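You operate a simulated robot arm through the tools that you are given. There is no shell and no other tool. Be economical: measure what you need, move in short steps, check, and stop when the job is done.

You are at the controls of a simulated two-armed robot. One attempt, no reset.

Task
Pick up the pleated filter from the top of the grey bench with one hand, pass it to the other hand and put it on the bottom shelf of the grey bench. Set down upright: pleated filter.

It is judged by the outcome, as a careful person would: the job done as asked, and still so three seconds after it is handed in. It fails if anything else is knocked over, pushed out of place, dropped, spilled or broken.

Robot
Two 7-joint arms with two-finger parallel grippers on one trunk, on a base that drives. Base frame: it is fixed to the floor where the robot stands at the start and does not move with it; the origin is under the middle of the robot, x ahead of it, y to its left, z up. Lengths are in mm, angles in degrees, forces in N, time in s.
The left shoulder is at the start at [-82, 119, 851], the right one opposite. With the tool pointing down near the work surface each hand reaches from about 100 to 560 mm from the robot's upright axis, wherever it stands, measured 20 degrees to its own side. Places, roughly: bottom shelf of the grey bench [600, -400, 300]; pleated filter (8x7x15 cm) [500, -100, 1000]. Payload 3.43 kg a hand.
The TCP of each hand is the grasp point between the finger pads, 30 mm short of the fingertips. In the tool frame z runs along the fingers and y along their closing line. The gripper opens to 94 mm. The fingers are 28 mm wide and 10 mm thick; the gripper's body (50 by 96 mm) begins 55 mm behind the TCP.
Orientation is that of the tool frame in the base frame, as [roll, pitch, yaw] about the fixed x, y, z axes, in that order (R = Rz(yaw) Ry(pitch) Rx(roll)). With the fingers straight down and closing along the base's y, the tool's x points along the base's -x, its y along +y and its z along -z.

Tools
- The arms move only by the tool apply_moves. It takes "left_moves", "right_moves" or both (then of equal length, played together; a hand with none holds still); each is a list that holds one entry, the list of rows, each a list of 7 numbers: the shift along the tool's x, y, z in mm, then the turn, a rotation vector about the tool's x, y, z in degrees, then the finger opening in mm, from 0 to 94. In form: [[[dx, dy, dz, wx, wy, wz, gripper], ...]]. A call has 1 to 20 rows; each row shifts and turns the commanded pose from where the row before left it, along the tool's axes as they then stand. A row lasts 0.2 s, in which the tool goes at most 50 mm and 8.6 degrees; a call with a longer step from one row to the next is refused whole, and so is a gripper value outside its range. A pose out of reach is approached as far as the arm can. The call stops where the force on the tool passes 40 N (or 10 N more than at its start, if that is more) or the arm is blocked; 0.2 s more then pass. The fingers move at their own pace (about 153 mm/s each) and stop on an object; they squeeze with about 28 N. The grip force told is the motor's: it shows also when the fingers shut on nothing. Time passes only in rows, and 0.2 s behind the last, so rows that do not move let the fingers close. The reply holds the time, the measured pose of the TCP, the force on the tool along the base axes, the opening and the grip force, in the units named above and with some noise, with the torque about the TCP (base axes, N m) and any sound that the robot's microphone picked up.
- Cameras (640 x 400 px; columns grow to the right, rows downward): "scene" is now at [18, -33.9, 1552]; the picture's right is [-0.47, -0.88, 0.00], its down [-0.73, 0.38, -0.57] and it looks along [0.50, -0.27, -0.82] (base axes); focal length 288 px, centre (320, 200). "left" rides on the left gripper at [76, -14, -102] in its tool frame; the picture's right is [0.18, 0.98, 0.00], its down [-0.75, 0.14, -0.64] and it looks along [-0.63, 0.12, 0.77] (tool axes); focal length 243 px, centre (320, 200). "right" rides on the right gripper at [76, 14, -102] in its tool frame; the picture's right is [-0.18, 0.98, 0.00], its down [-0.75, -0.14, -0.64] and it looks along [-0.63, -0.12, 0.77] (tool axes); focal length 243 px, centre (320, 200). There is no depth. A picture from a camera that has moved, and an enlarged one, comes with that camera's place and axes in the base frame and with its lens.
- capture(camera): a new picture of that camera. The clock stands still meanwhile.
- slide_trunk(by): slides the trunk up (or, below 0, down) by that many mm; the arms and the scene camera ride with it, the base frame stays. It gives what a move gives, with no picture.
- base_move(legs): drives the robot by 1 to 6 legs, each [ahead, left, turn to the left] in mm, mm and degrees, along the robot's own axes; the way and the turn of a leg run together, so that a leg with both is an arc; at most 1500 mm and 180 degrees a leg. The arms and the cameras ride along, it lands a little off, and it stops where it bumps. It gives what a move gives.
- turn_head(pan, tilt): turns the head with the scene camera to pan (to the left, within 143 degrees either way) and tilt (down, from -29 to 69), counted from straight ahead of the robot. It gives what a move gives.
- close_up(camera, box): a new picture of the part [left, top, right, bottom] of that camera's present view, enlarged. The clock stands still meanwhile.
- hand_in(): hands the job in; it is judged then, once.

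Work in short steps. Places have to be worked out from the pictures, the camera data and where the tool is seen: move nearer, look again, correct. Check each grasp and each placing, and mend what went wrong. You have 120 turns and 92 pictures in all, those below and enlarged ones among them. Open the grippers and draw the arms clear of the work before you hand the job in, unless the task says otherwise; then end with one line.

The tools are called after "Call:" as a command line: name --argument value ..., lists and objects as JSON in quotes. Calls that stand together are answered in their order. apply_moves: Moves the arms, as the interface text tells. Its arguments: {"type":"object","properties":{"left_moves":{"type":"array","items":{"type":"array","items":{"type":"array","items":{"type":"number"}}}},"right_moves":{"type":"array","items":{"type":"array","items":{"type":"array","items":{"type":"number"}}}}},"required":[]} The other tools are called the same way: slide_trunk (by) slides the trunk up or down; base_move (legs) drives the base; turn_head (pan, tilt) turns the head that bears the scene camera; capture (camera) takes a picture; close_up (camera, box) takes an enlarged picture of a part of a camera's view; hand_in () hands the job in.

At the start:

```text
time_s: 0.0
left_position: [292.7, -51.1, 1165.1]
left_orientation: [180.0, 0.0, 180.0]
left_ft_force: [0.3, -0.4, -0.6]
left_moment: [0.0, -0.01, 0.0]
left_finger_gap: 93.8
left_gripper_force: 0.1
right_position: [270.7, -365.5, 1147.8]
right_orientation: [180.0, -0.1, -180.0]
right_ft_force: [0.2, 0.2, 1.0]
right_moment: [-0.01, 0.02, 0.01]
right_finger_gap: 94.2
right_gripper_force: 0.1
trunk travel left (down, up): [-275.0, 60.0]
robot x, y, heading: [3.3, -4.3, 0.0]
head pan, tilt: [-27.9, 55.2]
```

scene: 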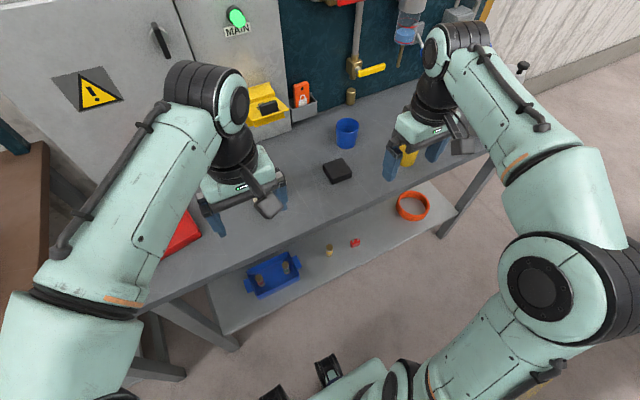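
right: 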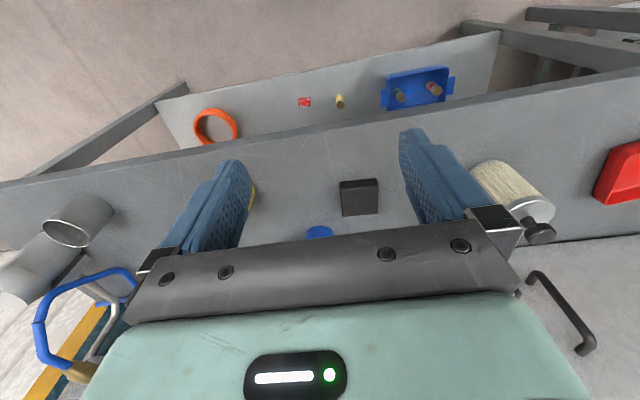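
left: 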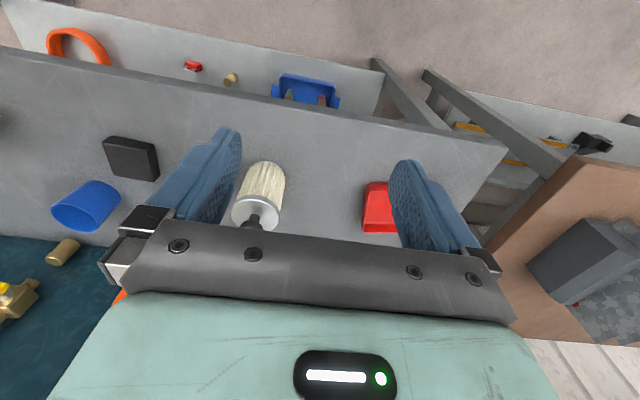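

The filter stands upright around [460,-110], bench top near z 900. I'll look closer with both wrist cameras before moving.

Call:
close_up --camera "left" --box '[180, 120, 340, 260]'

Call:
close_up --camera "right" --box '[420, 120, 600, 260]'

Call:
turn_head --pan -10 --tilt 60

Call:
capture --camera "scene"

```text
2.86 times, centred on (260, 190) of left
camera zoom: at [218.4, -65.7, 1266.7], right [-0.18, 0.98, 0.0], down [0.75, 0.14, 0.64], along [0.63, 0.12, -0.77], focal length 693 px, centre (491, 229)
```

zoom: 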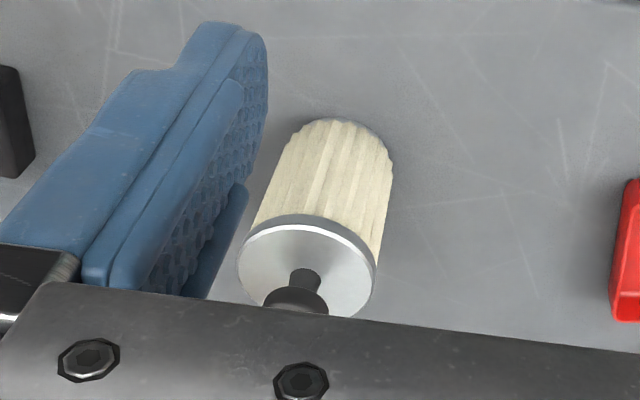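

```text
2.86 times, centred on (510, 190) of right
camera zoom: at [194.4, -352.0, 1250.1], right [0.18, 0.98, 0.0], down [0.75, -0.14, 0.64], along [0.63, -0.12, -0.77], focal length 693 px, centre (-223, 229)
```

zoom: 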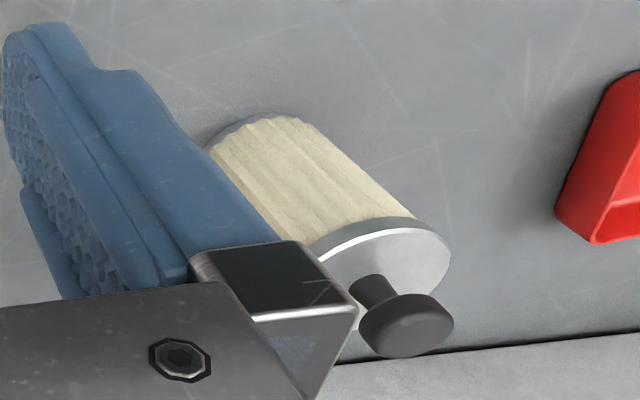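

```text
time_s: 0.8
left_position: [291.6, -51.4, 1164.6]
left_orientation: [-180.0, 0.0, -179.9]
left_ft_force: [-0.3, 0.7, -0.4]
left_moment: [0.01, 0.04, 0.05]
left_finger_gap: 94.0
left_gripper_force: 0.0
right_position: [270.6, -365.3, 1147.1]
right_orientation: [180.0, 0.0, 180.0]
right_ft_force: [-0.2, -0.7, -0.2]
right_moment: [-0.03, 0.02, 0.01]
right_finger_gap: 93.9
right_gripper_force: 0.0
trunk travel left (down, up): [-275.0, 60.0]
robot x, y, heading: [2.3, 1.1, 0.2]
head pan, tilt: [-10.0, 60.0]
```

```text
86 pictures are left
camera scene: at [20.0, -12.0, 1546.1], right [-0.17, -0.98, 0.0], down [-0.85, 0.15, -0.5], along [0.49, -0.09, -0.87], focal length 288 px, centre (320, 200)
```

scene: 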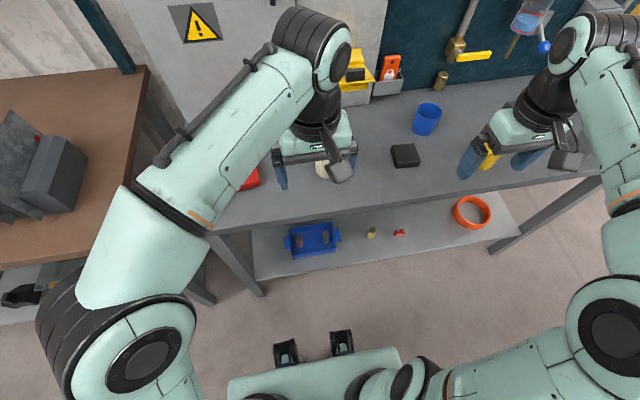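

Triangulating both views puts the cap at about [466,-113,1010], 70 mm across, with the knob above it to about 1038. I'll move the left hand over it at the present height, then check.

Call:
apply_moves --left_moves '[[[-35, -12.4, 0, 0, 0, 0, 94], [-35, -12.4, 0, 0, 0, 0, 94], [-35, -12.4, 0, 0, 0, 0, 94], [-35, -12.4, 0, 0, 0, 0, 94], [-34.4, -12, 0, 0, 0, 0, 94], [0, 0, 0, 0, 0, 0, 94]]]'

Call:
capture --camera "left"

Call:
capture --camera "right"

```text
time_s: 2.2
left_position: [371.0, -76.0, 1161.9]
left_orientation: [-179.8, -0.3, -179.6]
left_ft_force: [0.2, 0.4, -0.3]
left_moment: [-0.02, 0.0, -0.02]
left_finger_gap: 94.3
left_gripper_force: 0.1
left hand out of reach, approached as far as the arm can: row 3, 4, 5
right_position: [270.5, -367.7, 1145.9]
right_orientation: [-180.0, 0.1, 179.9]
right_ft_force: [0.0, -0.6, 0.7]
right_moment: [0.01, -0.01, 0.0]
right_finger_gap: 94.0
right_gripper_force: 0.1
trunk travel left (down, up): [-275.0, 60.0]
robot x, y, heading: [-0.9, 1.4, 0.2]
head pan, tilt: [-10.0, 60.0]
```

```text
85 pictures are left
camera left: at [297.4, -91.3, 1264.8], right [-0.19, 0.98, 0.0], down [0.76, 0.15, 0.64], along [0.63, 0.12, -0.77], focal length 243 px, centre (320, 200)
```

left: 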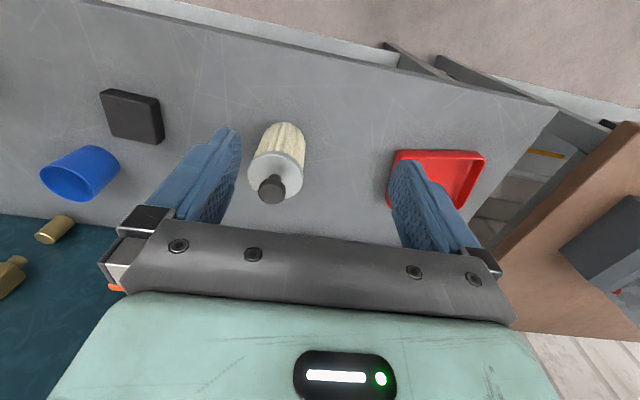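

```text
84 pictures are left
camera right: at [194.3, -351.9, 1250.1], right [0.18, 0.98, 0.0], down [0.75, -0.14, 0.64], along [0.63, -0.12, -0.77], focal length 243 px, centre (320, 200)
```

right: 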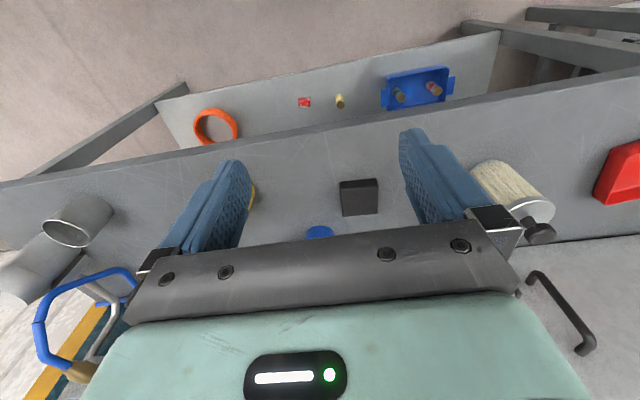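

The left arm is reach-limited here, so I'll drive the base a little ahead and to the right (bench front edge is about x 365, so the base stays clear).

Call:
base_move --legs '[[80, -100, 0]]'

Call:
capture --camera "left"

Call:
capture --camera "scene"

```text
time_s: 3.8
left_position: [451.1, -175.5, 1162.6]
left_orientation: [-179.9, -0.4, -179.5]
left_ft_force: [0.7, -1.0, -0.1]
left_moment: [0.0, 0.01, -0.02]
left_finger_gap: 94.1
left_gripper_force: 0.0
right_position: [350.1, -464.6, 1147.2]
right_orientation: [-179.9, 0.1, 179.9]
right_ft_force: [-0.8, -0.2, -0.2]
right_moment: [-0.01, 0.04, 0.0]
right_finger_gap: 93.9
right_gripper_force: 0.0
trunk travel left (down, up): [-275.0, 60.0]
robot x, y, heading: [79.9, -98.3, 0.2]
head pan, tilt: [-10.0, 60.0]
```

```text
83 pictures are left
camera left: at [377.2, -190.3, 1264.8], right [-0.19, 0.98, 0.0], down [0.76, 0.15, 0.64], along [0.63, 0.12, -0.77], focal length 243 px, centre (320, 200)
```

left: 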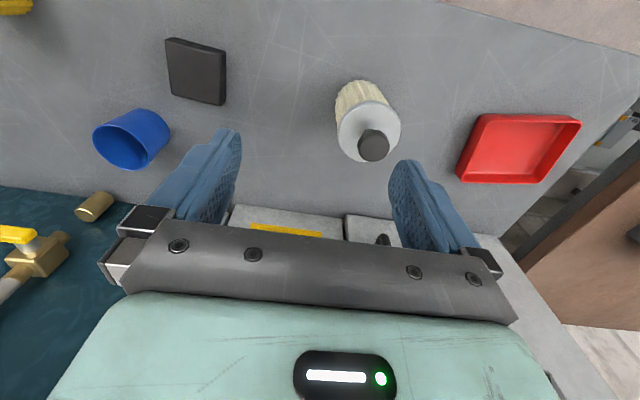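

```text
82 pictures are left
camera scene: at [99.7, -111.2, 1546.1], right [-0.17, -0.98, 0.0], down [-0.85, 0.15, -0.5], along [0.49, -0.09, -0.87], focal length 288 px, centre (320, 200)
```

scene: 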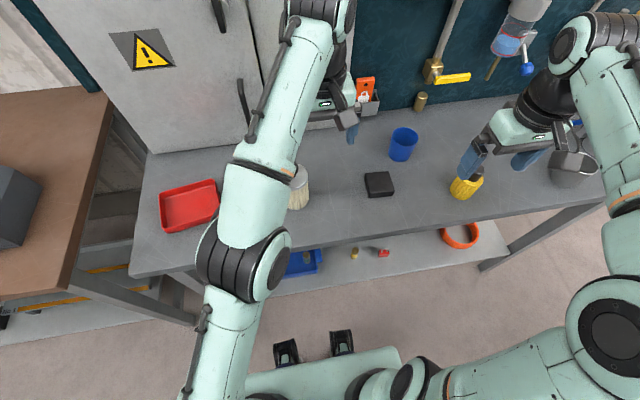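

The filter now appears near [473,-116] by the new view. I'll align the left hand over it and go down part way (still above the knob).

Call:
apply_moves --left_moves '[[[-10, 30, 0, 0, 0, 0, 94], [-10, 30, 0, 0, 0, 0, 94], [0, 0, 25, 0, 0, 0, 94], [0, 0, 25, 0, 0, 0, 94], [0, 0, 0, 0, 0, 0, 94]]]'

Call:
capture --camera "left"

Call:
capture --camera "right"

```text
time_s: 5.0
left_position: [469.2, -116.0, 1111.1]
left_orientation: [-179.9, -0.3, -179.6]
left_ft_force: [-0.2, 0.0, -0.5]
left_moment: [-0.01, -0.02, 0.01]
left_finger_gap: 93.8
left_gripper_force: 0.1
right_position: [349.6, -464.1, 1147.2]
right_orientation: [-180.0, -0.1, 180.0]
right_ft_force: [-0.4, 0.3, -0.3]
right_moment: [0.0, 0.0, 0.01]
right_finger_gap: 94.3
right_gripper_force: 0.2
trunk travel left (down, up): [-275.0, 60.0]
robot x, y, heading: [83.7, -100.6, -0.1]
head pan, tilt: [-10.0, 60.0]
```

```text
81 pictures are left
camera left: at [396.4, -129.9, 1214.3], right [-0.19, 0.98, 0.0], down [0.76, 0.15, 0.64], along [0.63, 0.12, -0.77], focal length 243 px, centre (320, 200)
```

left: 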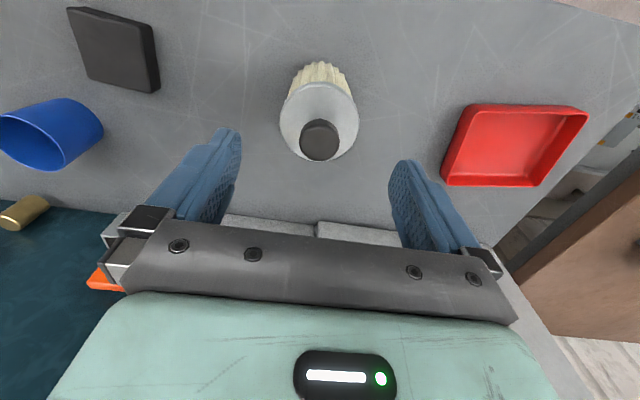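

```text
80 pictures are left
camera right: at [274.0, -451.0, 1250.2], right [0.18, 0.98, 0.0], down [0.75, -0.14, 0.64], along [0.63, -0.12, -0.77], focal length 243 px, centre (320, 200)
```

right: 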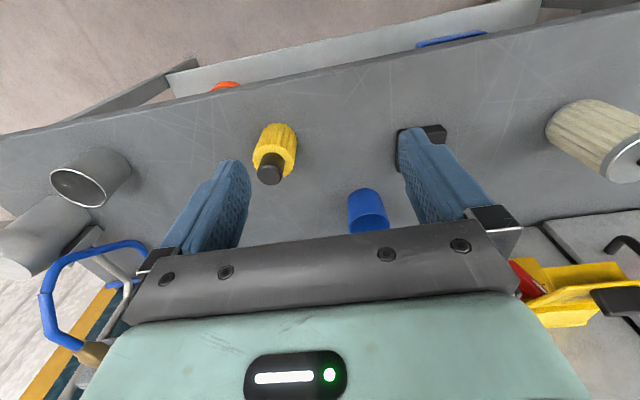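

The cap measures at [474,-115,1010] and the hand is centred within 5 mm. Descending to TCP z≈1004 so that the palm clears the knob, then closing.

Call:
apply_moves --left_moves '[[[-5, 1, 30, 0, 0, 0, 94], [0, 0, 30, 0, 0, 0, 94], [0, 0, 30, 0, 0, 0, 94], [0, 0, 17, 0, 0, 0, 94], [0, 0, 0, 0, 0, 0, 94]]]'

Call:
capture --camera "left"

Call:
close_up --camera "right" --box '[400, 40, 640, 240]'

```text
time_s: 6.2
left_position: [473.3, -115.3, 1005.6]
left_orientation: [-179.8, -0.3, -179.5]
left_ft_force: [-0.5, 0.9, 0.0]
left_moment: [0.01, 0.01, -0.02]
left_finger_gap: 94.2
left_gripper_force: 0.1
right_position: [349.1, -465.5, 1147.4]
right_orientation: [-180.0, 0.1, 180.0]
right_ft_force: [-0.5, 0.6, 0.5]
right_moment: [-0.01, -0.04, -0.04]
right_finger_gap: 94.0
right_gripper_force: 0.0
trunk travel left (down, up): [-275.0, 60.0]
robot x, y, heading: [75.9, -101.5, 0.4]
head pan, tilt: [-10.0, 60.0]
```

```text
79 pictures are left
camera left: at [400.0, -129.7, 1107.5], right [-0.19, 0.98, 0.0], down [0.76, 0.15, 0.64], along [0.63, 0.12, -0.77], focal length 243 px, centre (320, 200)
```

left: 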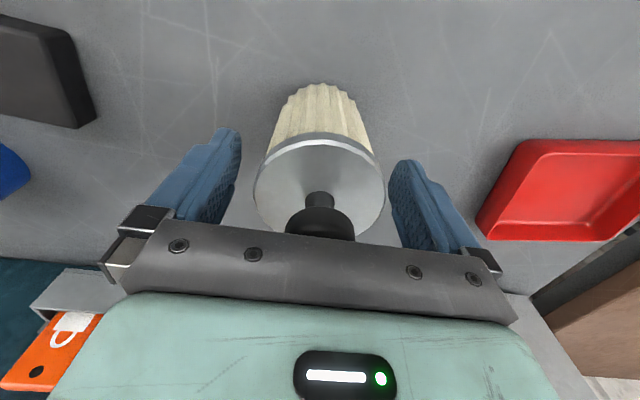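

```text
2.00 times, centred on (520, 140) of right
camera zoom: at [274.0, -450.9, 1250.2], right [0.18, 0.98, 0.0], down [0.75, -0.14, 0.64], along [0.63, -0.12, -0.77], focal length 485 px, centre (-80, 320)
```

zoom: 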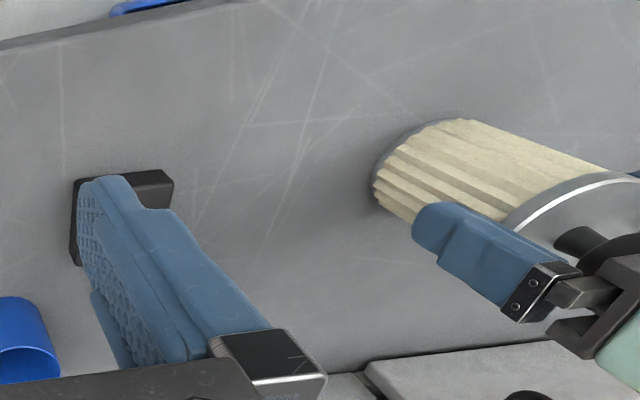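

Fingers straddle the cap and upper pleats with no contact. Closing.

Call:
apply_moves --left_moves '[[[0, 0, 0, 0, 0, 0, 60], [0, 0, 0, 0, 0, 0, 60], [0, 0, 0, 0, 0, 0, 55], [0, 0, 0, 0, 0, 0, 55]]]'

```text
time_s: 7.2
left_position: [474.2, -115.3, 1005.4]
left_orientation: [-179.8, -0.4, -179.5]
left_ft_force: [-0.4, 1.1, -0.2]
left_moment: [0.0, -0.03, -0.02]
left_finger_gap: 72.3
left_gripper_force: 28.2
right_position: [349.9, -465.6, 1147.6]
right_orientation: [-179.9, 0.0, -180.0]
right_ft_force: [0.1, -0.5, -0.4]
right_moment: [0.0, -0.02, -0.01]
right_finger_gap: 94.1
right_gripper_force: 0.1
trunk travel left (down, up): [-275.0, 60.0]
robot x, y, heading: [81.1, -100.2, 0.3]
head pan, tilt: [-10.0, 60.0]
```

Gripped at 72 mm with 28 N. Lifting 90 mm.

Call:
apply_moves --left_moves '[[[0, 0, -15, 0, 0, 0, 50], [0, 0, -25, 0, 0, 0, 50], [0, 0, -25, 0, 0, 0, 50], [0, 0, -25, 0, 0, 0, 50], [0, 0, 0, 0, 0, 0, 50]]]'

Call:
capture --camera "right"

Call:
capture --camera "left"

```text
time_s: 8.3
left_position: [475.3, -114.2, 1095.9]
left_orientation: [-179.8, -0.3, -179.7]
left_ft_force: [0.1, -0.7, 0.7]
left_moment: [-0.03, -0.01, 0.02]
left_finger_gap: 50.1
left_gripper_force: 0.1
right_position: [349.6, -464.3, 1146.8]
right_orientation: [180.0, 0.0, 180.0]
right_ft_force: [0.7, -0.4, -0.9]
right_moment: [0.02, 0.0, -0.01]
right_finger_gap: 94.0
right_gripper_force: 0.0
trunk travel left (down, up): [-275.0, 60.0]
robot x, y, heading: [83.3, -99.1, 0.0]
head pan, tilt: [-10.0, 60.0]
```

```text
77 pictures are left
camera right: at [274.1, -450.8, 1250.2], right [0.18, 0.98, 0.0], down [0.75, -0.14, 0.64], along [0.63, -0.12, -0.77], focal length 243 px, centre (320, 200)
```

right: 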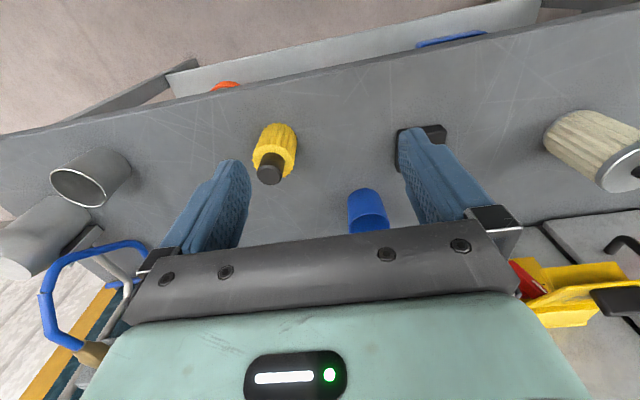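

```text
76 pictures are left
camera left: at [400.7, -129.9, 1198.8], right [-0.19, 0.98, 0.0], down [0.76, 0.15, 0.64], along [0.63, 0.12, -0.77], focal length 243 px, centre (320, 200)
```

left: 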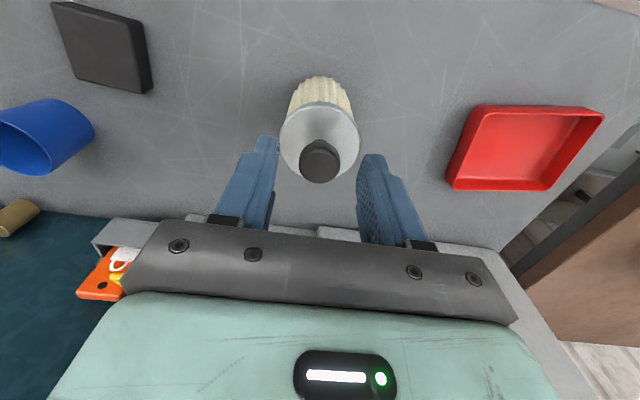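

The fingers slipped off the smooth cap; the filter still stands, maybe shifted a few mm. I need a closer look to choose a better grip on the pleats.

Call:
close_up --camera "left" --box '[220, 50, 420, 250]'

Call:
close_up --camera "right" --box '[480, 80, 640, 220]'

```text
2.00 times, centred on (320, 150) of left
camera zoom: at [400.7, -129.9, 1198.8], right [-0.19, 0.98, 0.0], down [0.76, 0.15, 0.64], along [0.63, 0.12, -0.77], focal length 485 px, centre (320, 300)
```

zoom: 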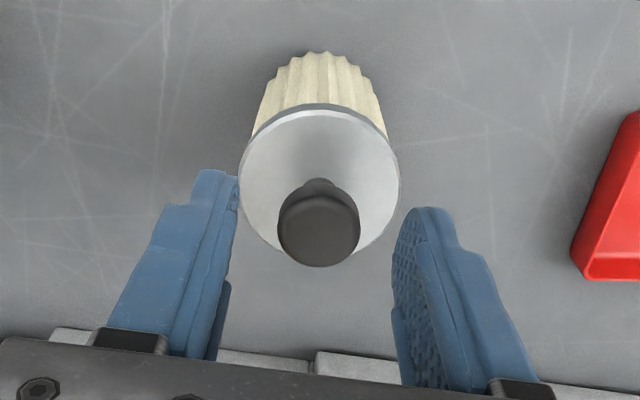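

```text
2.86 times, centred on (560, 150) of right
camera zoom: at [274.1, -450.8, 1250.2], right [0.18, 0.98, 0.0], down [0.75, -0.14, 0.64], along [0.63, -0.12, -0.77], focal length 693 px, centre (-366, 343)
```

zoom: 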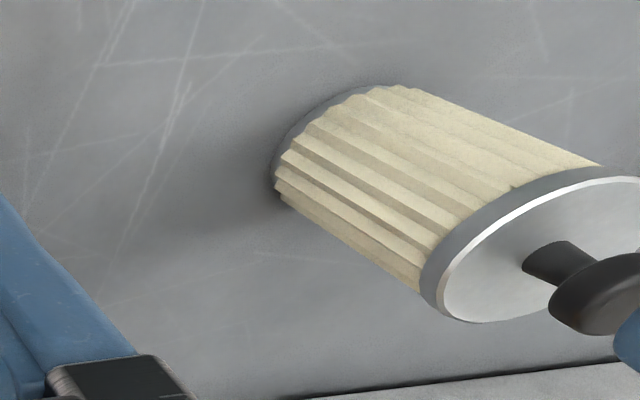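

The filter is now at about [490,-114], knob (28 mm wide) at z≈1030–1052, cap top ≈1003. The black knob is the handle, so I'll grip that with the left hand, leaving the pleats free for the right hand. Open and move over first.

Call:
apply_moves --left_moves '[[[-15, 0, 0, 0, 0, 0, 80], [0, 0, 20, 0, 0, 0, 80], [0, 0, 20, 0, 0, 0, 80], [0, 0, 0, 0, 0, 0, 80]]]'

Call:
capture --camera "left"

Call:
close_up --camera "right" --box '[480, 80, 640, 220]'

```text
time_s: 9.3
left_position: [489.5, -114.2, 1056.1]
left_orientation: [-179.9, -0.4, -179.5]
left_ft_force: [-0.7, 0.7, -1.0]
left_moment: [-0.02, -0.01, -0.01]
left_finger_gap: 79.9
left_gripper_force: 0.1
right_position: [350.1, -464.0, 1147.4]
right_orientation: [-180.0, 0.0, 179.9]
right_ft_force: [0.4, 1.1, 0.5]
right_moment: [0.02, 0.0, -0.03]
right_finger_gap: 94.1
right_gripper_force: 0.0
trunk travel left (down, up): [-275.0, 60.0]
robot x, y, heading: [80.4, -97.1, 0.2]
head pan, tilt: [-10.0, 60.0]
```

```text
73 pictures are left
camera left: at [415.7, -129.1, 1158.3], right [-0.19, 0.98, 0.0], down [0.76, 0.15, 0.64], along [0.63, 0.12, -0.77], focal length 243 px, centre (320, 200)
```

left: 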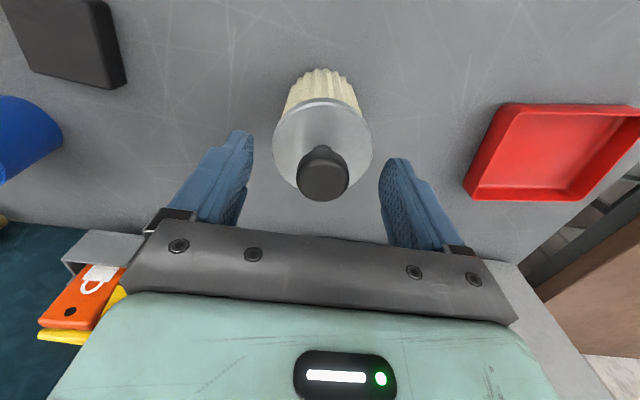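

```text
2.86 times, centred on (560, 150) of right
camera zoom: at [274.0, -450.9, 1250.2], right [0.18, 0.98, 0.0], down [0.75, -0.14, 0.64], along [0.63, -0.12, -0.77], focal length 693 px, centre (-366, 343)
```

zoom: 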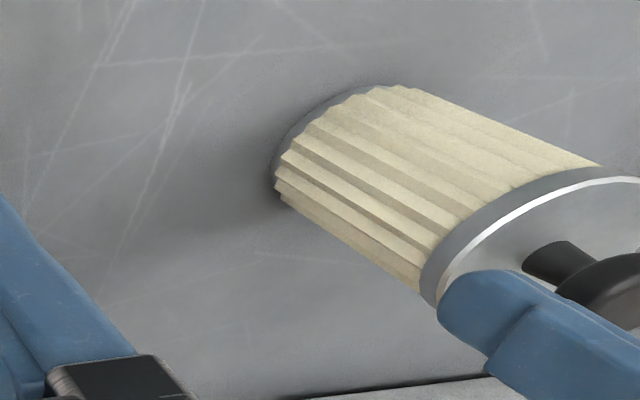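

Knob centre ≈ [494,-112,1040], aligned. Going down 15 mm and closing on the knob.

Call:
apply_moves --left_moves '[[[-4, 2, 16, 0, 0, 0, 80], [0, 0, 0, 0, 0, 0, 40], [0, 0, 0, 0, 0, 0, 10], [0, 0, 0, 0, 0, 0, 10], [0, 0, 0, 0, 0, 0, 10]]]'

Call:
capture --camera "left"

```text
time_s: 10.6
left_position: [493.3, -113.0, 1040.3]
left_orientation: [-179.7, -0.3, -179.5]
left_ft_force: [0.8, -0.5, 5.4]
left_moment: [0.05, -0.2, -0.05]
left_finger_gap: 31.4
left_gripper_force: 28.1
right_position: [348.7, -464.1, 1148.0]
right_orientation: [-180.0, 0.1, 180.0]
right_ft_force: [-0.8, 0.0, -0.1]
right_moment: [0.01, 0.01, 0.0]
right_finger_gap: 93.9
right_gripper_force: 0.0
trunk travel left (down, up): [-275.0, 60.0]
robot x, y, heading: [78.8, -98.1, -0.1]
head pan, tilt: [-10.0, 60.0]
```

```text
71 pictures are left
camera left: at [419.0, -127.0, 1142.6], right [-0.19, 0.98, 0.0], down [0.76, 0.15, 0.64], along [0.63, 0.12, -0.77], focal length 243 px, centre (320, 200)
```

left: 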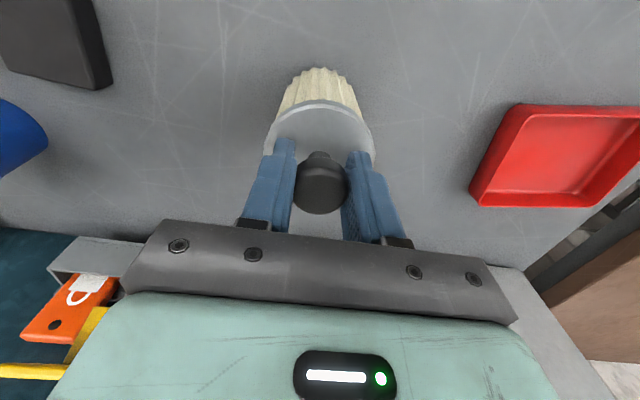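

Gripped on the knob (31 mm). Testing with a small lift.

Call:
apply_moves --left_moves '[[[0, 0, -5, 0, 0, 0, 10], [0, 0, -5, 0, 0, 0, 10], [0, 0, -5, 0, 0, 0, 10], [0, 0, 0, 0, 0, 0, 10]]]'

Call:
capture --camera "left"

Call:
close_up --camera "right" --box '[480, 80, 640, 220]'

```text
time_s: 11.6
left_position: [493.4, -112.1, 1054.6]
left_orientation: [-179.8, -0.4, -179.5]
left_ft_force: [0.0, 0.4, -3.2]
left_moment: [0.0, 0.0, 0.02]
left_finger_gap: 31.5
left_gripper_force: 28.0
right_position: [350.4, -463.2, 1146.4]
right_orientation: [179.9, 0.0, -179.9]
right_ft_force: [-0.7, -0.1, -0.4]
right_moment: [0.01, 0.0, -0.03]
right_finger_gap: 93.9
right_gripper_force: 0.2
trunk travel left (down, up): [-275.0, 60.0]
robot x, y, heading: [78.8, -97.5, 0.0]
head pan, tilt: [-10.0, 60.0]
```

```text
70 pictures are left
camera left: at [419.4, -126.9, 1156.4], right [-0.19, 0.98, 0.0], down [0.76, 0.15, 0.64], along [0.63, 0.12, -0.77], focal length 243 px, centre (320, 200)
```

left: 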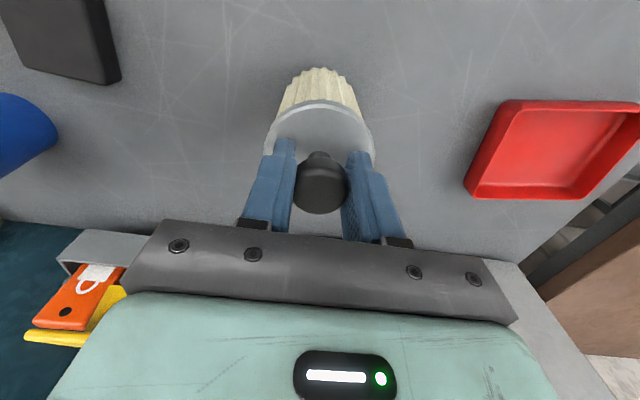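

```text
2.86 times, centred on (560, 150) of right
camera zoom: at [274.2, -450.9, 1250.2], right [0.18, 0.98, 0.0], down [0.75, -0.14, 0.64], along [0.63, -0.12, -0.77], focal length 693 px, centre (-366, 343)
```

zoom: 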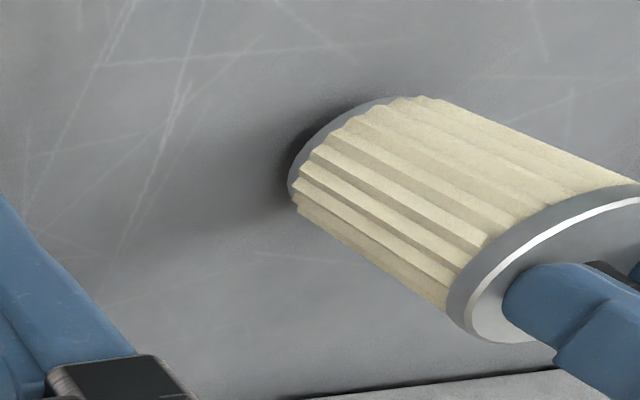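

It holds: 3.2 N of weight, gap unchanged, and the filter rose with the hand. Raise 95 mm more and back the base away 300 mm for room to hand over.

Call:
apply_moves --left_moves '[[[0, 0, -15, 0, 0, 0, 10], [0, 0, -20, 0, 0, 0, 10], [0, 0, -20, 0, 0, 0, 10], [0, 0, -20, 0, 0, 0, 10], [0, 0, -20, 0, 0, 0, 10], [0, 0, 0, 0, 0, 0, 10]]]'

Call:
base_move --legs '[[-300, 0, 0]]'

Call:
capture --camera "left"

Call:
capture --camera "right"

Call:
capture --camera "scene"

```text
time_s: 12.9
left_position: [494.7, -110.8, 1149.3]
left_orientation: [-179.8, -0.5, -179.5]
left_ft_force: [-0.3, -0.9, -1.9]
left_moment: [0.02, 0.01, 0.01]
left_finger_gap: 31.4
left_gripper_force: 28.3
right_position: [349.8, -464.9, 1148.5]
right_orientation: [-180.0, 0.0, -180.0]
right_ft_force: [-0.6, -0.5, 0.3]
right_moment: [0.01, 0.0, 0.01]
right_finger_gap: 94.1
right_gripper_force: 0.1
trunk travel left (down, up): [-275.0, 60.0]
robot x, y, heading: [85.4, -97.7, -0.3]
head pan, tilt: [-10.0, 60.0]
```

```text
time_s: 15.0
left_position: [195.7, -112.5, 1148.0]
left_orientation: [-179.8, -0.4, -179.6]
left_ft_force: [-0.3, 0.3, -2.1]
left_moment: [-0.04, -0.02, 0.0]
left_finger_gap: 31.4
left_gripper_force: 28.8
right_position: [53.0, -465.3, 1146.7]
right_orientation: [-180.0, 0.0, 180.0]
right_ft_force: [-0.8, -0.1, -0.1]
right_moment: [-0.01, 0.01, -0.02]
right_finger_gap: 94.0
right_gripper_force: 0.0
trunk travel left (down, up): [-275.0, 60.0]
robot x, y, heading: [-216.9, -96.4, 0.2]
head pan, tilt: [-10.0, 60.0]
```

```text
68 pictures are left
camera left: at [123.3, -127.6, 1251.1], right [-0.19, 0.98, 0.0], down [0.76, 0.15, 0.64], along [0.63, 0.12, -0.77], focal length 243 px, centre (320, 200)
```

left: 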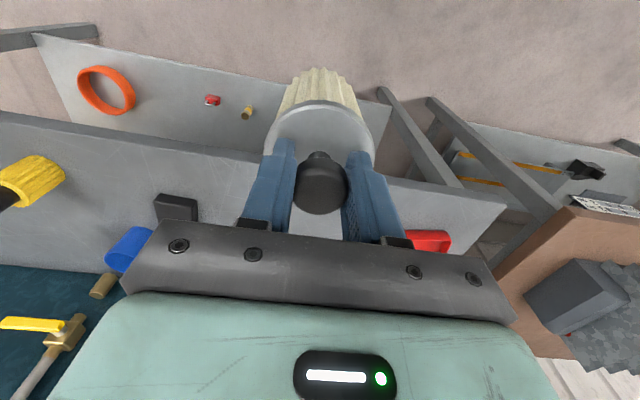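

```text
67 pictures are left
camera right: at [-23.1, -451.1, 1250.2], right [0.18, 0.98, 0.0], down [0.75, -0.14, 0.64], along [0.63, -0.12, -0.77], focal length 243 px, centre (320, 200)
```

right: 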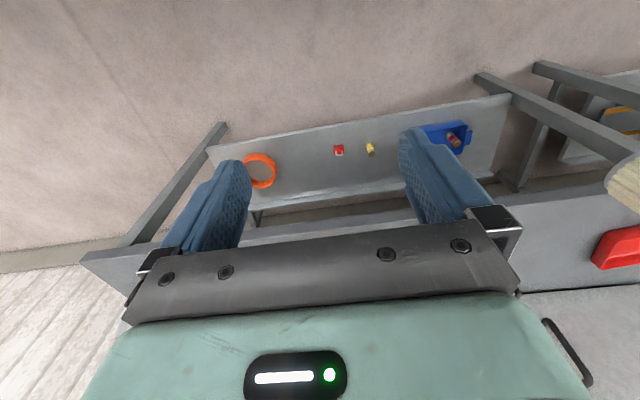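

```text
66 pictures are left
camera scene: at [-197.5, -111.0, 1546.2], right [-0.17, -0.98, 0.0], down [-0.85, 0.15, -0.5], along [0.49, -0.09, -0.87], focal length 288 px, centre (320, 200)
```

scene: 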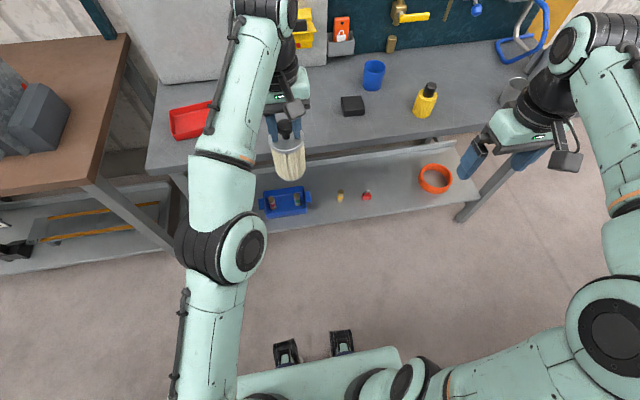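

Filter held securely, clear of the bench. Free shelf spot: around y≈-640 between the red part (y≈-468) and the orange ring (y≈-854), shelf front edge x≈380. I'll bring the left hand closer and lower, while turning the right hand to yaw 45°, pitched 60° up so it points forward-left and 30° downward.

Call:
apply_moves --left_moves '[[[10, -7, 7, 0, 0, 0, 10], [10, -7, 7, 0, 0, 0, 10], [10, -7, 7, 0, 0, 0, 10], [10, -7, 7, 0, 0, 0, 10], [10, -7, 7, 0, 0, 0, 10], [10, -7, 7, 0, 0, 0, 10], [10, -7, 7, 0, 0, 0, 10], [0, 0, 0, 0, 0, 0, 10], [0, 0, 0, 0, 0, 0, 10], [0, 0, 0, 0, 0, 0, 10], [0, 0, 0, 0, 0, 0, 10], [0, 0, 0, 0, 0, 0, 10], [0, 0, 0, 0, 0, 0, 10], [0, 0, 0, 0, 0, 0, 10], [0, 0, 0, 0, 0, 0, 10]]]' --right_moves '[[[0, 0, 0, 0, 0, -7.5, 94], [0, 0, 0, 0, 0, -7.5, 94], [0, 0, 0, 0, 0, -7.5, 94], [0, 0, 0, 0, 0, -7.5, 94], [0, 0, 0, 0, 0, -7.5, 94], [0, 0, 0, 0, 0, -7.5, 94], [0, 0, 0, 0, -7.5, 0, 94], [0, 0, 0, 0, -7.5, 0, 94], [0, 0, 0, 0, -7.5, 0, 94], [0, 0, 0, 0, -7.5, 0, 94], [0, 0, 0, 0, -7.5, 0, 94], [0, 0, 0, 0, -7.5, 0, 94], [0, 0, 0, 0, -7.5, 0, 94], [0, 0, 0, 0, -7.5, 0, 94], [0, 0, 0, 0, 0, 0, 94]]]'

Call:
capture --camera "scene"

Call:
capture --camera "right"

```text
time_s: 18.2
left_position: [127.7, -161.1, 1101.0]
left_orientation: [-179.8, -0.4, -179.6]
left_ft_force: [0.3, 0.3, -1.8]
left_moment: [-0.01, -0.03, 0.0]
left_finger_gap: 31.5
left_gripper_force: 28.4
right_position: [53.4, -464.4, 1147.6]
right_orientation: [-179.9, 60.2, -134.9]
right_ft_force: [0.7, 0.6, -0.3]
right_moment: [-0.03, 0.01, 0.01]
right_finger_gap: 94.0
right_gripper_force: 0.2
trunk travel left (down, up): [-275.0, 60.0]
robot x, y, heading: [-218.8, -99.3, 0.0]
head pan, tilt: [-10.0, 60.0]
```

```text
65 pictures are left
camera scene: at [-197.1, -110.9, 1546.1], right [-0.17, -0.98, 0.0], down [-0.85, 0.15, -0.5], along [0.49, -0.09, -0.87], focal length 288 px, centre (320, 200)
```

scene: 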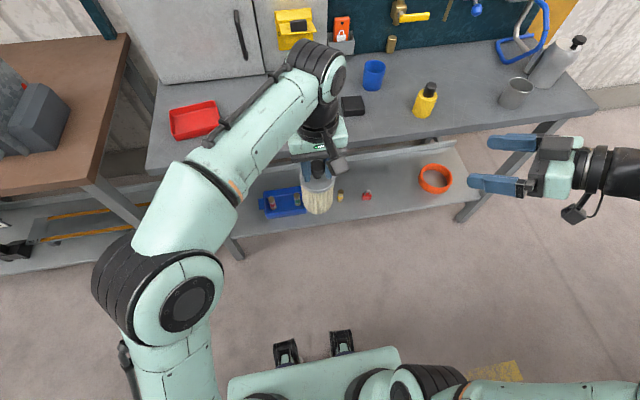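

```text
64 pictures are left
camera right: at [-46.4, -544.8, 1132.9], right [-0.63, 0.76, 0.16], down [-0.03, -0.23, 0.97], along [0.78, 0.61, 0.17], focal length 243 px, centre (320, 200)
```

right: 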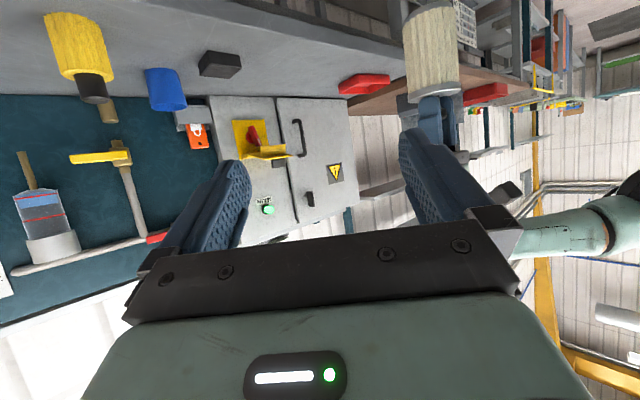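

The right hand is oriented as wanted. Filter axis is at [128,-161], pleats z≈966–1055. Moving the right hand to a pre-grasp 100 mm back along its approach line.

Call:
apply_moves --right_moves '[[[-1.6, 27.1, 31.9, 0, 0, 0, 94], [-1.6, 27.1, 31.9, 0, 0, 0, 94], [-1.6, 27.1, 31.9, 0, 0, 0, 94], [-1.6, 27.1, 31.9, 0, 0, 0, 94], [-1.6, 27.1, 31.9, 0, 0, 0, 94], [-1.6, 27.1, 31.9, 0, 0, 0, 94], [0, 0, 0, 0, 0, 0, 94]]]'

Call:
capture --camera "scene"

Call:
capture --camera "right"

```text
time_s: 19.8
left_position: [126.9, -164.1, 1101.0]
left_orientation: [-179.8, -0.4, -179.5]
left_ft_force: [-0.2, 0.0, -2.1]
left_moment: [0.01, 0.02, 0.01]
left_finger_gap: 31.4
left_gripper_force: 28.5
right_position: [57.1, -229.9, 1060.3]
right_orientation: [-180.0, 59.9, -135.0]
right_ft_force: [-0.6, 0.1, -0.2]
right_moment: [0.01, -0.01, -0.01]
right_finger_gap: 94.0
right_gripper_force: 0.1
trunk travel left (down, up): [-275.0, 60.0]
robot x, y, heading: [-216.2, -101.5, -0.1]
head pan, tilt: [-10.0, 60.0]
```

```text
63 pictures are left
camera scene: at [-197.5, -111.2, 1546.1], right [-0.17, -0.98, 0.0], down [-0.85, 0.15, -0.5], along [0.49, -0.09, -0.87], focal length 288 px, centre (320, 200)
```

scene: 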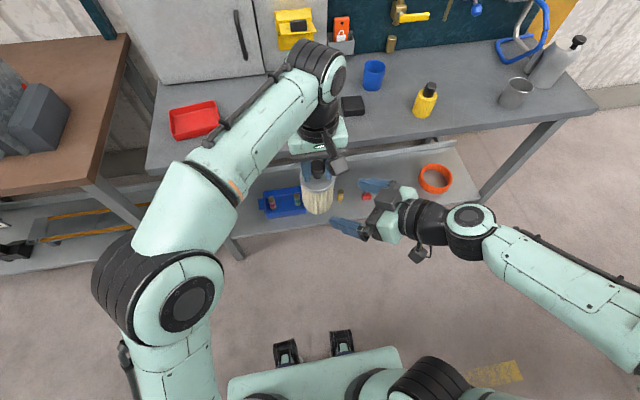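

```text
62 pictures are left
camera right: at [-42.3, -309.2, 1045.8], right [-0.63, 0.76, 0.16], down [-0.03, -0.23, 0.97], along [0.78, 0.61, 0.16], focal length 243 px, centre (320, 200)
```

right: 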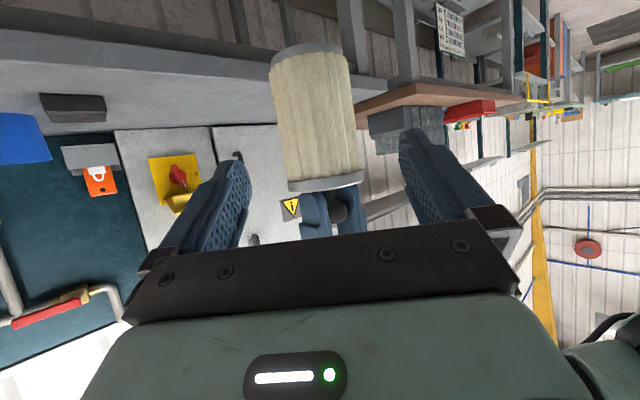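

View confirms filter bottom z≈960, axis as expected, offset laterally by about 3 mm. Advancing 99 mm along the tool axis.

Call:
apply_moves --right_moves '[[[0, -2.8, 20, 0, 0, 0, 94], [0, 0, 20, 0, 0, 0, 94], [0, 0, 20, 0, 0, 0, 94], [0, 0, 20, 0, 0, 0, 94], [0, 0, 19, 0, 0, 0, 94], [0, 0, 0, 0, 0, 0, 94]]]'

Call:
capture --camera "right"

Call:
close_up --camera "scene" --box '[240, 110, 440, 270]'

```text
time_s: 21.2
left_position: [127.1, -162.6, 1101.0]
left_orientation: [-179.8, -0.3, -179.6]
left_ft_force: [-0.6, 0.0, -2.1]
left_moment: [-0.02, 0.03, -0.01]
left_finger_gap: 31.4
left_gripper_force: 28.2
right_position: [120.6, -170.8, 1010.2]
right_orientation: [-179.9, 60.0, -134.9]
right_ft_force: [0.1, -0.3, 0.1]
right_moment: [0.02, -0.01, 0.03]
right_finger_gap: 94.2
right_gripper_force: 0.1
trunk travel left (down, up): [-275.0, 60.0]
robot x, y, heading: [-214.5, -101.3, -0.0]
head pan, tilt: [-10.0, 60.0]
```

```text
61 pictures are left
camera right: at [22.1, -250.0, 995.9], right [-0.63, 0.76, 0.16], down [-0.03, -0.23, 0.97], along [0.78, 0.61, 0.16], focal length 243 px, centre (320, 200)
```

right: 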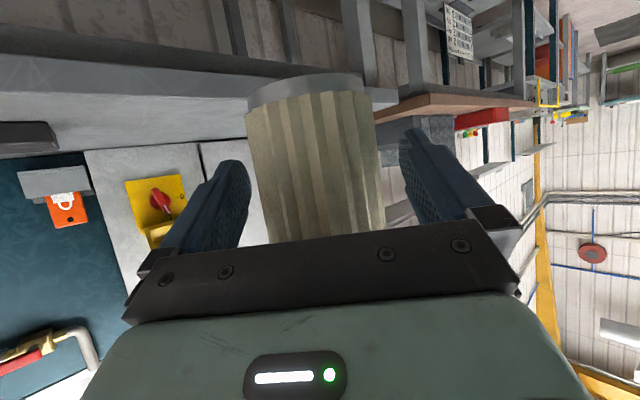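

```text
2.50 times, centred on (340, 190) of scene
camera zoom: at [-197.6, -111.0, 1546.1], right [-0.17, -0.98, 0.0], down [-0.85, 0.15, -0.5], along [0.49, -0.09, -0.87], focal length 719 px, centre (270, 225)
```

zoom: 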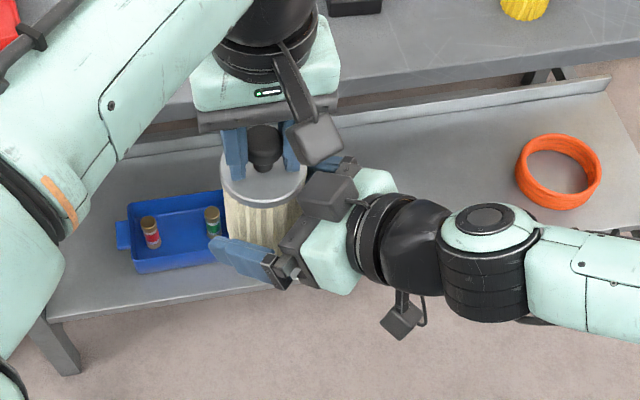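

Pads straddle the pleats evenly. Closing the right hand; the left keeps holding.

Call:
apply_moves --right_moves '[[[0, 0, 0, 0, 0, 0, 75], [0, 0, 0, 0, 0, 0, 55], [0, 0, 0, 0, 0, 0, 50], [0, 0, 0, 0, 0, 0, 50]]]'

Call:
capture --camera "right"

```text
time_s: 22.2
left_position: [128.1, -162.7, 1101.0]
left_orientation: [-180.0, -0.4, -179.6]
left_ft_force: [-9.2, 5.3, 1.1]
left_moment: [0.29, 0.68, -0.03]
left_finger_gap: 31.4
left_gripper_force: 28.0
right_position: [121.8, -170.8, 1010.6]
right_orientation: [180.0, 60.0, -135.2]
right_ft_force: [9.2, -5.5, -1.0]
right_moment: [0.21, 0.17, -0.09]
right_finger_gap: 71.9
right_gripper_force: 27.9
trunk travel left (down, up): [-275.0, 60.0]
robot x, y, heading: [-217.6, -99.3, -0.1]
head pan, tilt: [-10.0, 60.0]
```

```text
59 pictures are left
camera right: at [22.6, -250.5, 995.9], right [-0.63, 0.76, 0.16], down [-0.03, -0.23, 0.97], along [0.78, 0.61, 0.16], focal length 243 px, centre (320, 200)
```

right: 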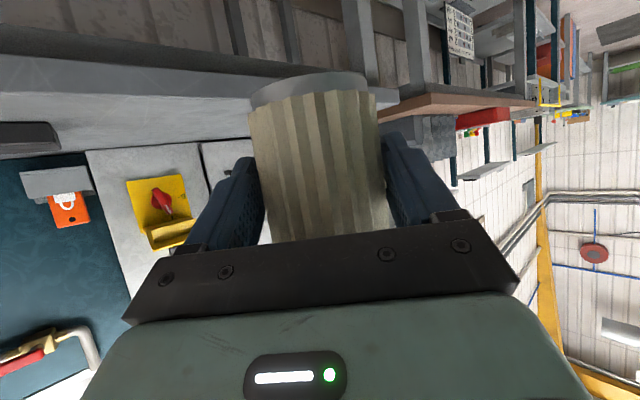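

Right gripped at 72 mm, both hands holding with about 10 N sideways preload. I'll relax it by 2 mm, then check.

Call:
apply_moves --right_moves '[[[0, -2, 0, 0, 0, 0, 50], [0, 0, 0, 0, 0, 0, 50]]]'

```text
time_s: 22.8
left_position: [128.2, -163.3, 1100.0]
left_orientation: [-179.8, -0.3, -179.6]
left_ft_force: [-5.7, 2.8, 1.4]
left_moment: [0.14, 0.46, 0.02]
left_finger_gap: 31.6
left_gripper_force: 28.3
right_position: [123.0, -171.6, 1009.6]
right_orientation: [-180.0, 60.0, -135.0]
right_ft_force: [5.0, -2.2, -2.1]
right_moment: [0.14, 0.03, -0.1]
right_finger_gap: 72.1
right_gripper_force: 28.4
trunk travel left (down, up): [-275.0, 60.0]
robot x, y, heading: [-219.4, -96.5, -0.2]
head pan, tilt: [-10.0, 60.0]
```

Preload halved. Now opening the left hand and lifting it away.

Call:
apply_moves --left_moves '[[[0, 0, 0, 0, 0, 0, 40], [0, 0, 0, 0, 0, 0, 65], [0, 0, -5, 0, 0, 0, 65], [0, 0, -20, 0, 0, 0, 65], [0, 0, -25, 0, 0, 0, 65], [0, 0, -25, 0, 0, 0, 65], [0, 0, 0, 0, 0, 0, 65]]]'

Call:
capture --camera "right"

Call:
capture --camera "left"

```text
time_s: 24.4
left_position: [128.9, -161.3, 1174.8]
left_orientation: [-179.8, -0.4, -179.6]
left_ft_force: [-0.3, 0.2, -0.4]
left_moment: [0.02, 0.01, 0.03]
left_finger_gap: 65.0
left_gripper_force: 0.0
right_position: [122.9, -170.2, 1011.5]
right_orientation: [-179.9, 60.0, -135.1]
right_ft_force: [1.2, -0.2, -0.3]
right_moment: [-0.02, 0.02, 0.0]
right_finger_gap: 72.0
right_gripper_force: 28.1
trunk travel left (down, up): [-275.0, 60.0]
robot x, y, heading: [-218.5, -101.3, -0.1]
head pan, tilt: [-10.0, 60.0]
```

```text
58 pictures are left
camera right: at [23.7, -251.4, 996.1], right [-0.63, 0.76, 0.16], down [-0.03, -0.23, 0.97], along [0.78, 0.61, 0.16], focal length 243 px, centre (320, 200)
```

right: 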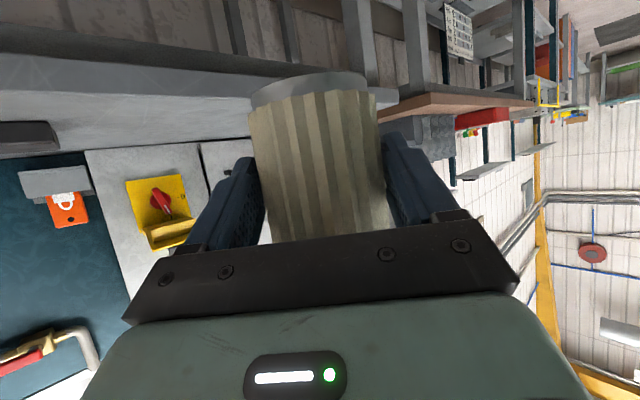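

```text
57 pictures are left
camera left: at [54.2, -176.5, 1277.9], right [-0.19, 0.98, 0.0], down [0.76, 0.15, 0.64], along [0.63, 0.12, -0.77], focal length 243 px, centre (320, 200)
```

left: 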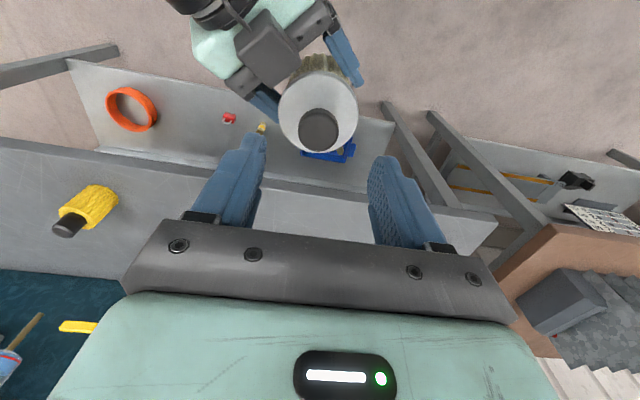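

The right hand holds the filter firmly and upright. Retracting the left arm back and to the left, clear of everything.

Call:
apply_moves --left_moves '[[[0, 15, -20, 0, 0, 0, 60], [20, 32, -5, 0, 0, 0, 40], [22, 32, -5, 0, 0, 0, 30], [22, 32, -5, 0, 0, 0, 30], [22, 32, -5, 0, 0, 0, 30], [22, 30, -5, 0, 0, 0, 30], [0, 0, 0, 0, 0, 0, 30]]]'

Call:
slide_trunk --by -275

Call:
capture --camera "scene"

Call:
capture --camera "right"

```text
time_s: 26.0
left_position: [18.7, 9.5, 1221.3]
left_orientation: [-180.0, -0.4, -179.6]
left_ft_force: [-0.2, 0.3, -0.1]
left_moment: [-0.01, 0.01, 0.01]
left_finger_gap: 30.0
left_gripper_force: 0.0
right_position: [124.0, -172.2, 1011.6]
right_orientation: [180.0, 59.9, -135.1]
right_ft_force: [-0.3, -0.5, -0.1]
right_moment: [-0.03, 0.01, 0.0]
right_finger_gap: 72.5
right_gripper_force: 27.8
trunk travel left (down, up): [-275.0, 60.0]
robot x, y, heading: [-220.6, -101.2, -0.0]
head pan, tilt: [-10.0, 60.0]
```

```text
time_s: 28.8
left_position: [18.5, 10.1, 945.5]
left_orientation: [-179.9, -0.3, -179.6]
left_ft_force: [0.2, -0.1, 0.6]
left_moment: [-0.01, -0.01, 0.02]
left_finger_gap: 30.1
left_gripper_force: 0.1
right_position: [121.6, -171.5, 736.1]
right_orientation: [180.0, 59.9, -134.9]
right_ft_force: [0.3, -0.3, 0.2]
right_moment: [-0.03, 0.04, -0.02]
right_finger_gap: 71.8
right_gripper_force: 28.1
trunk travel left (down, up): [0.0, 335.0]
robot x, y, heading: [-219.3, -101.0, 0.0]
head pan, tilt: [-10.0, 60.0]
```

```text
56 pictures are left
camera scene: at [-148.2, -111.0, 1269.1], right [-0.17, -0.98, 0.0], down [-0.85, 0.15, -0.5], along [0.49, -0.09, -0.87], focal length 288 px, centre (320, 200)
```

scene: 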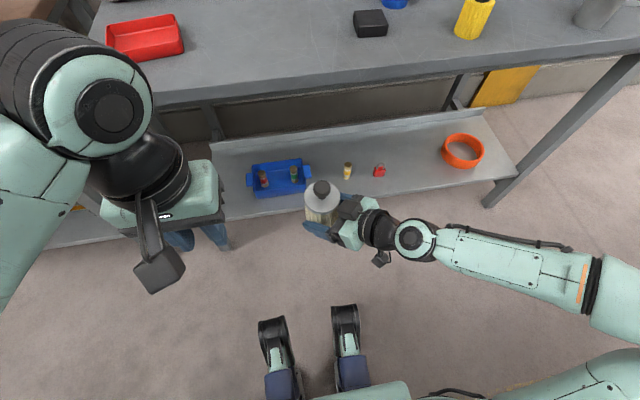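

```text
55 pictures are left
camera right: at [23.1, -252.1, 721.1], right [-0.63, 0.76, 0.16], down [-0.03, -0.23, 0.97], along [0.78, 0.61, 0.16], focal length 243 px, centre (320, 200)
```

right: 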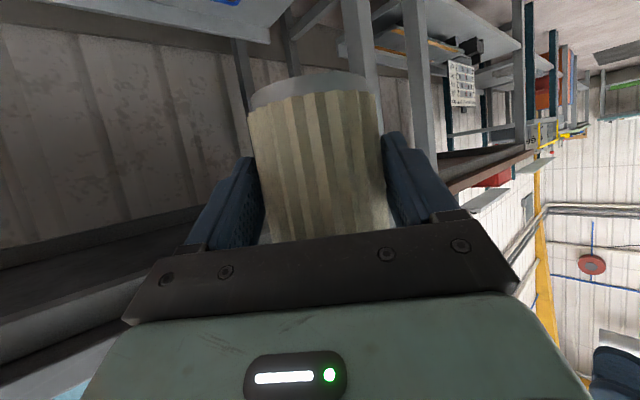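

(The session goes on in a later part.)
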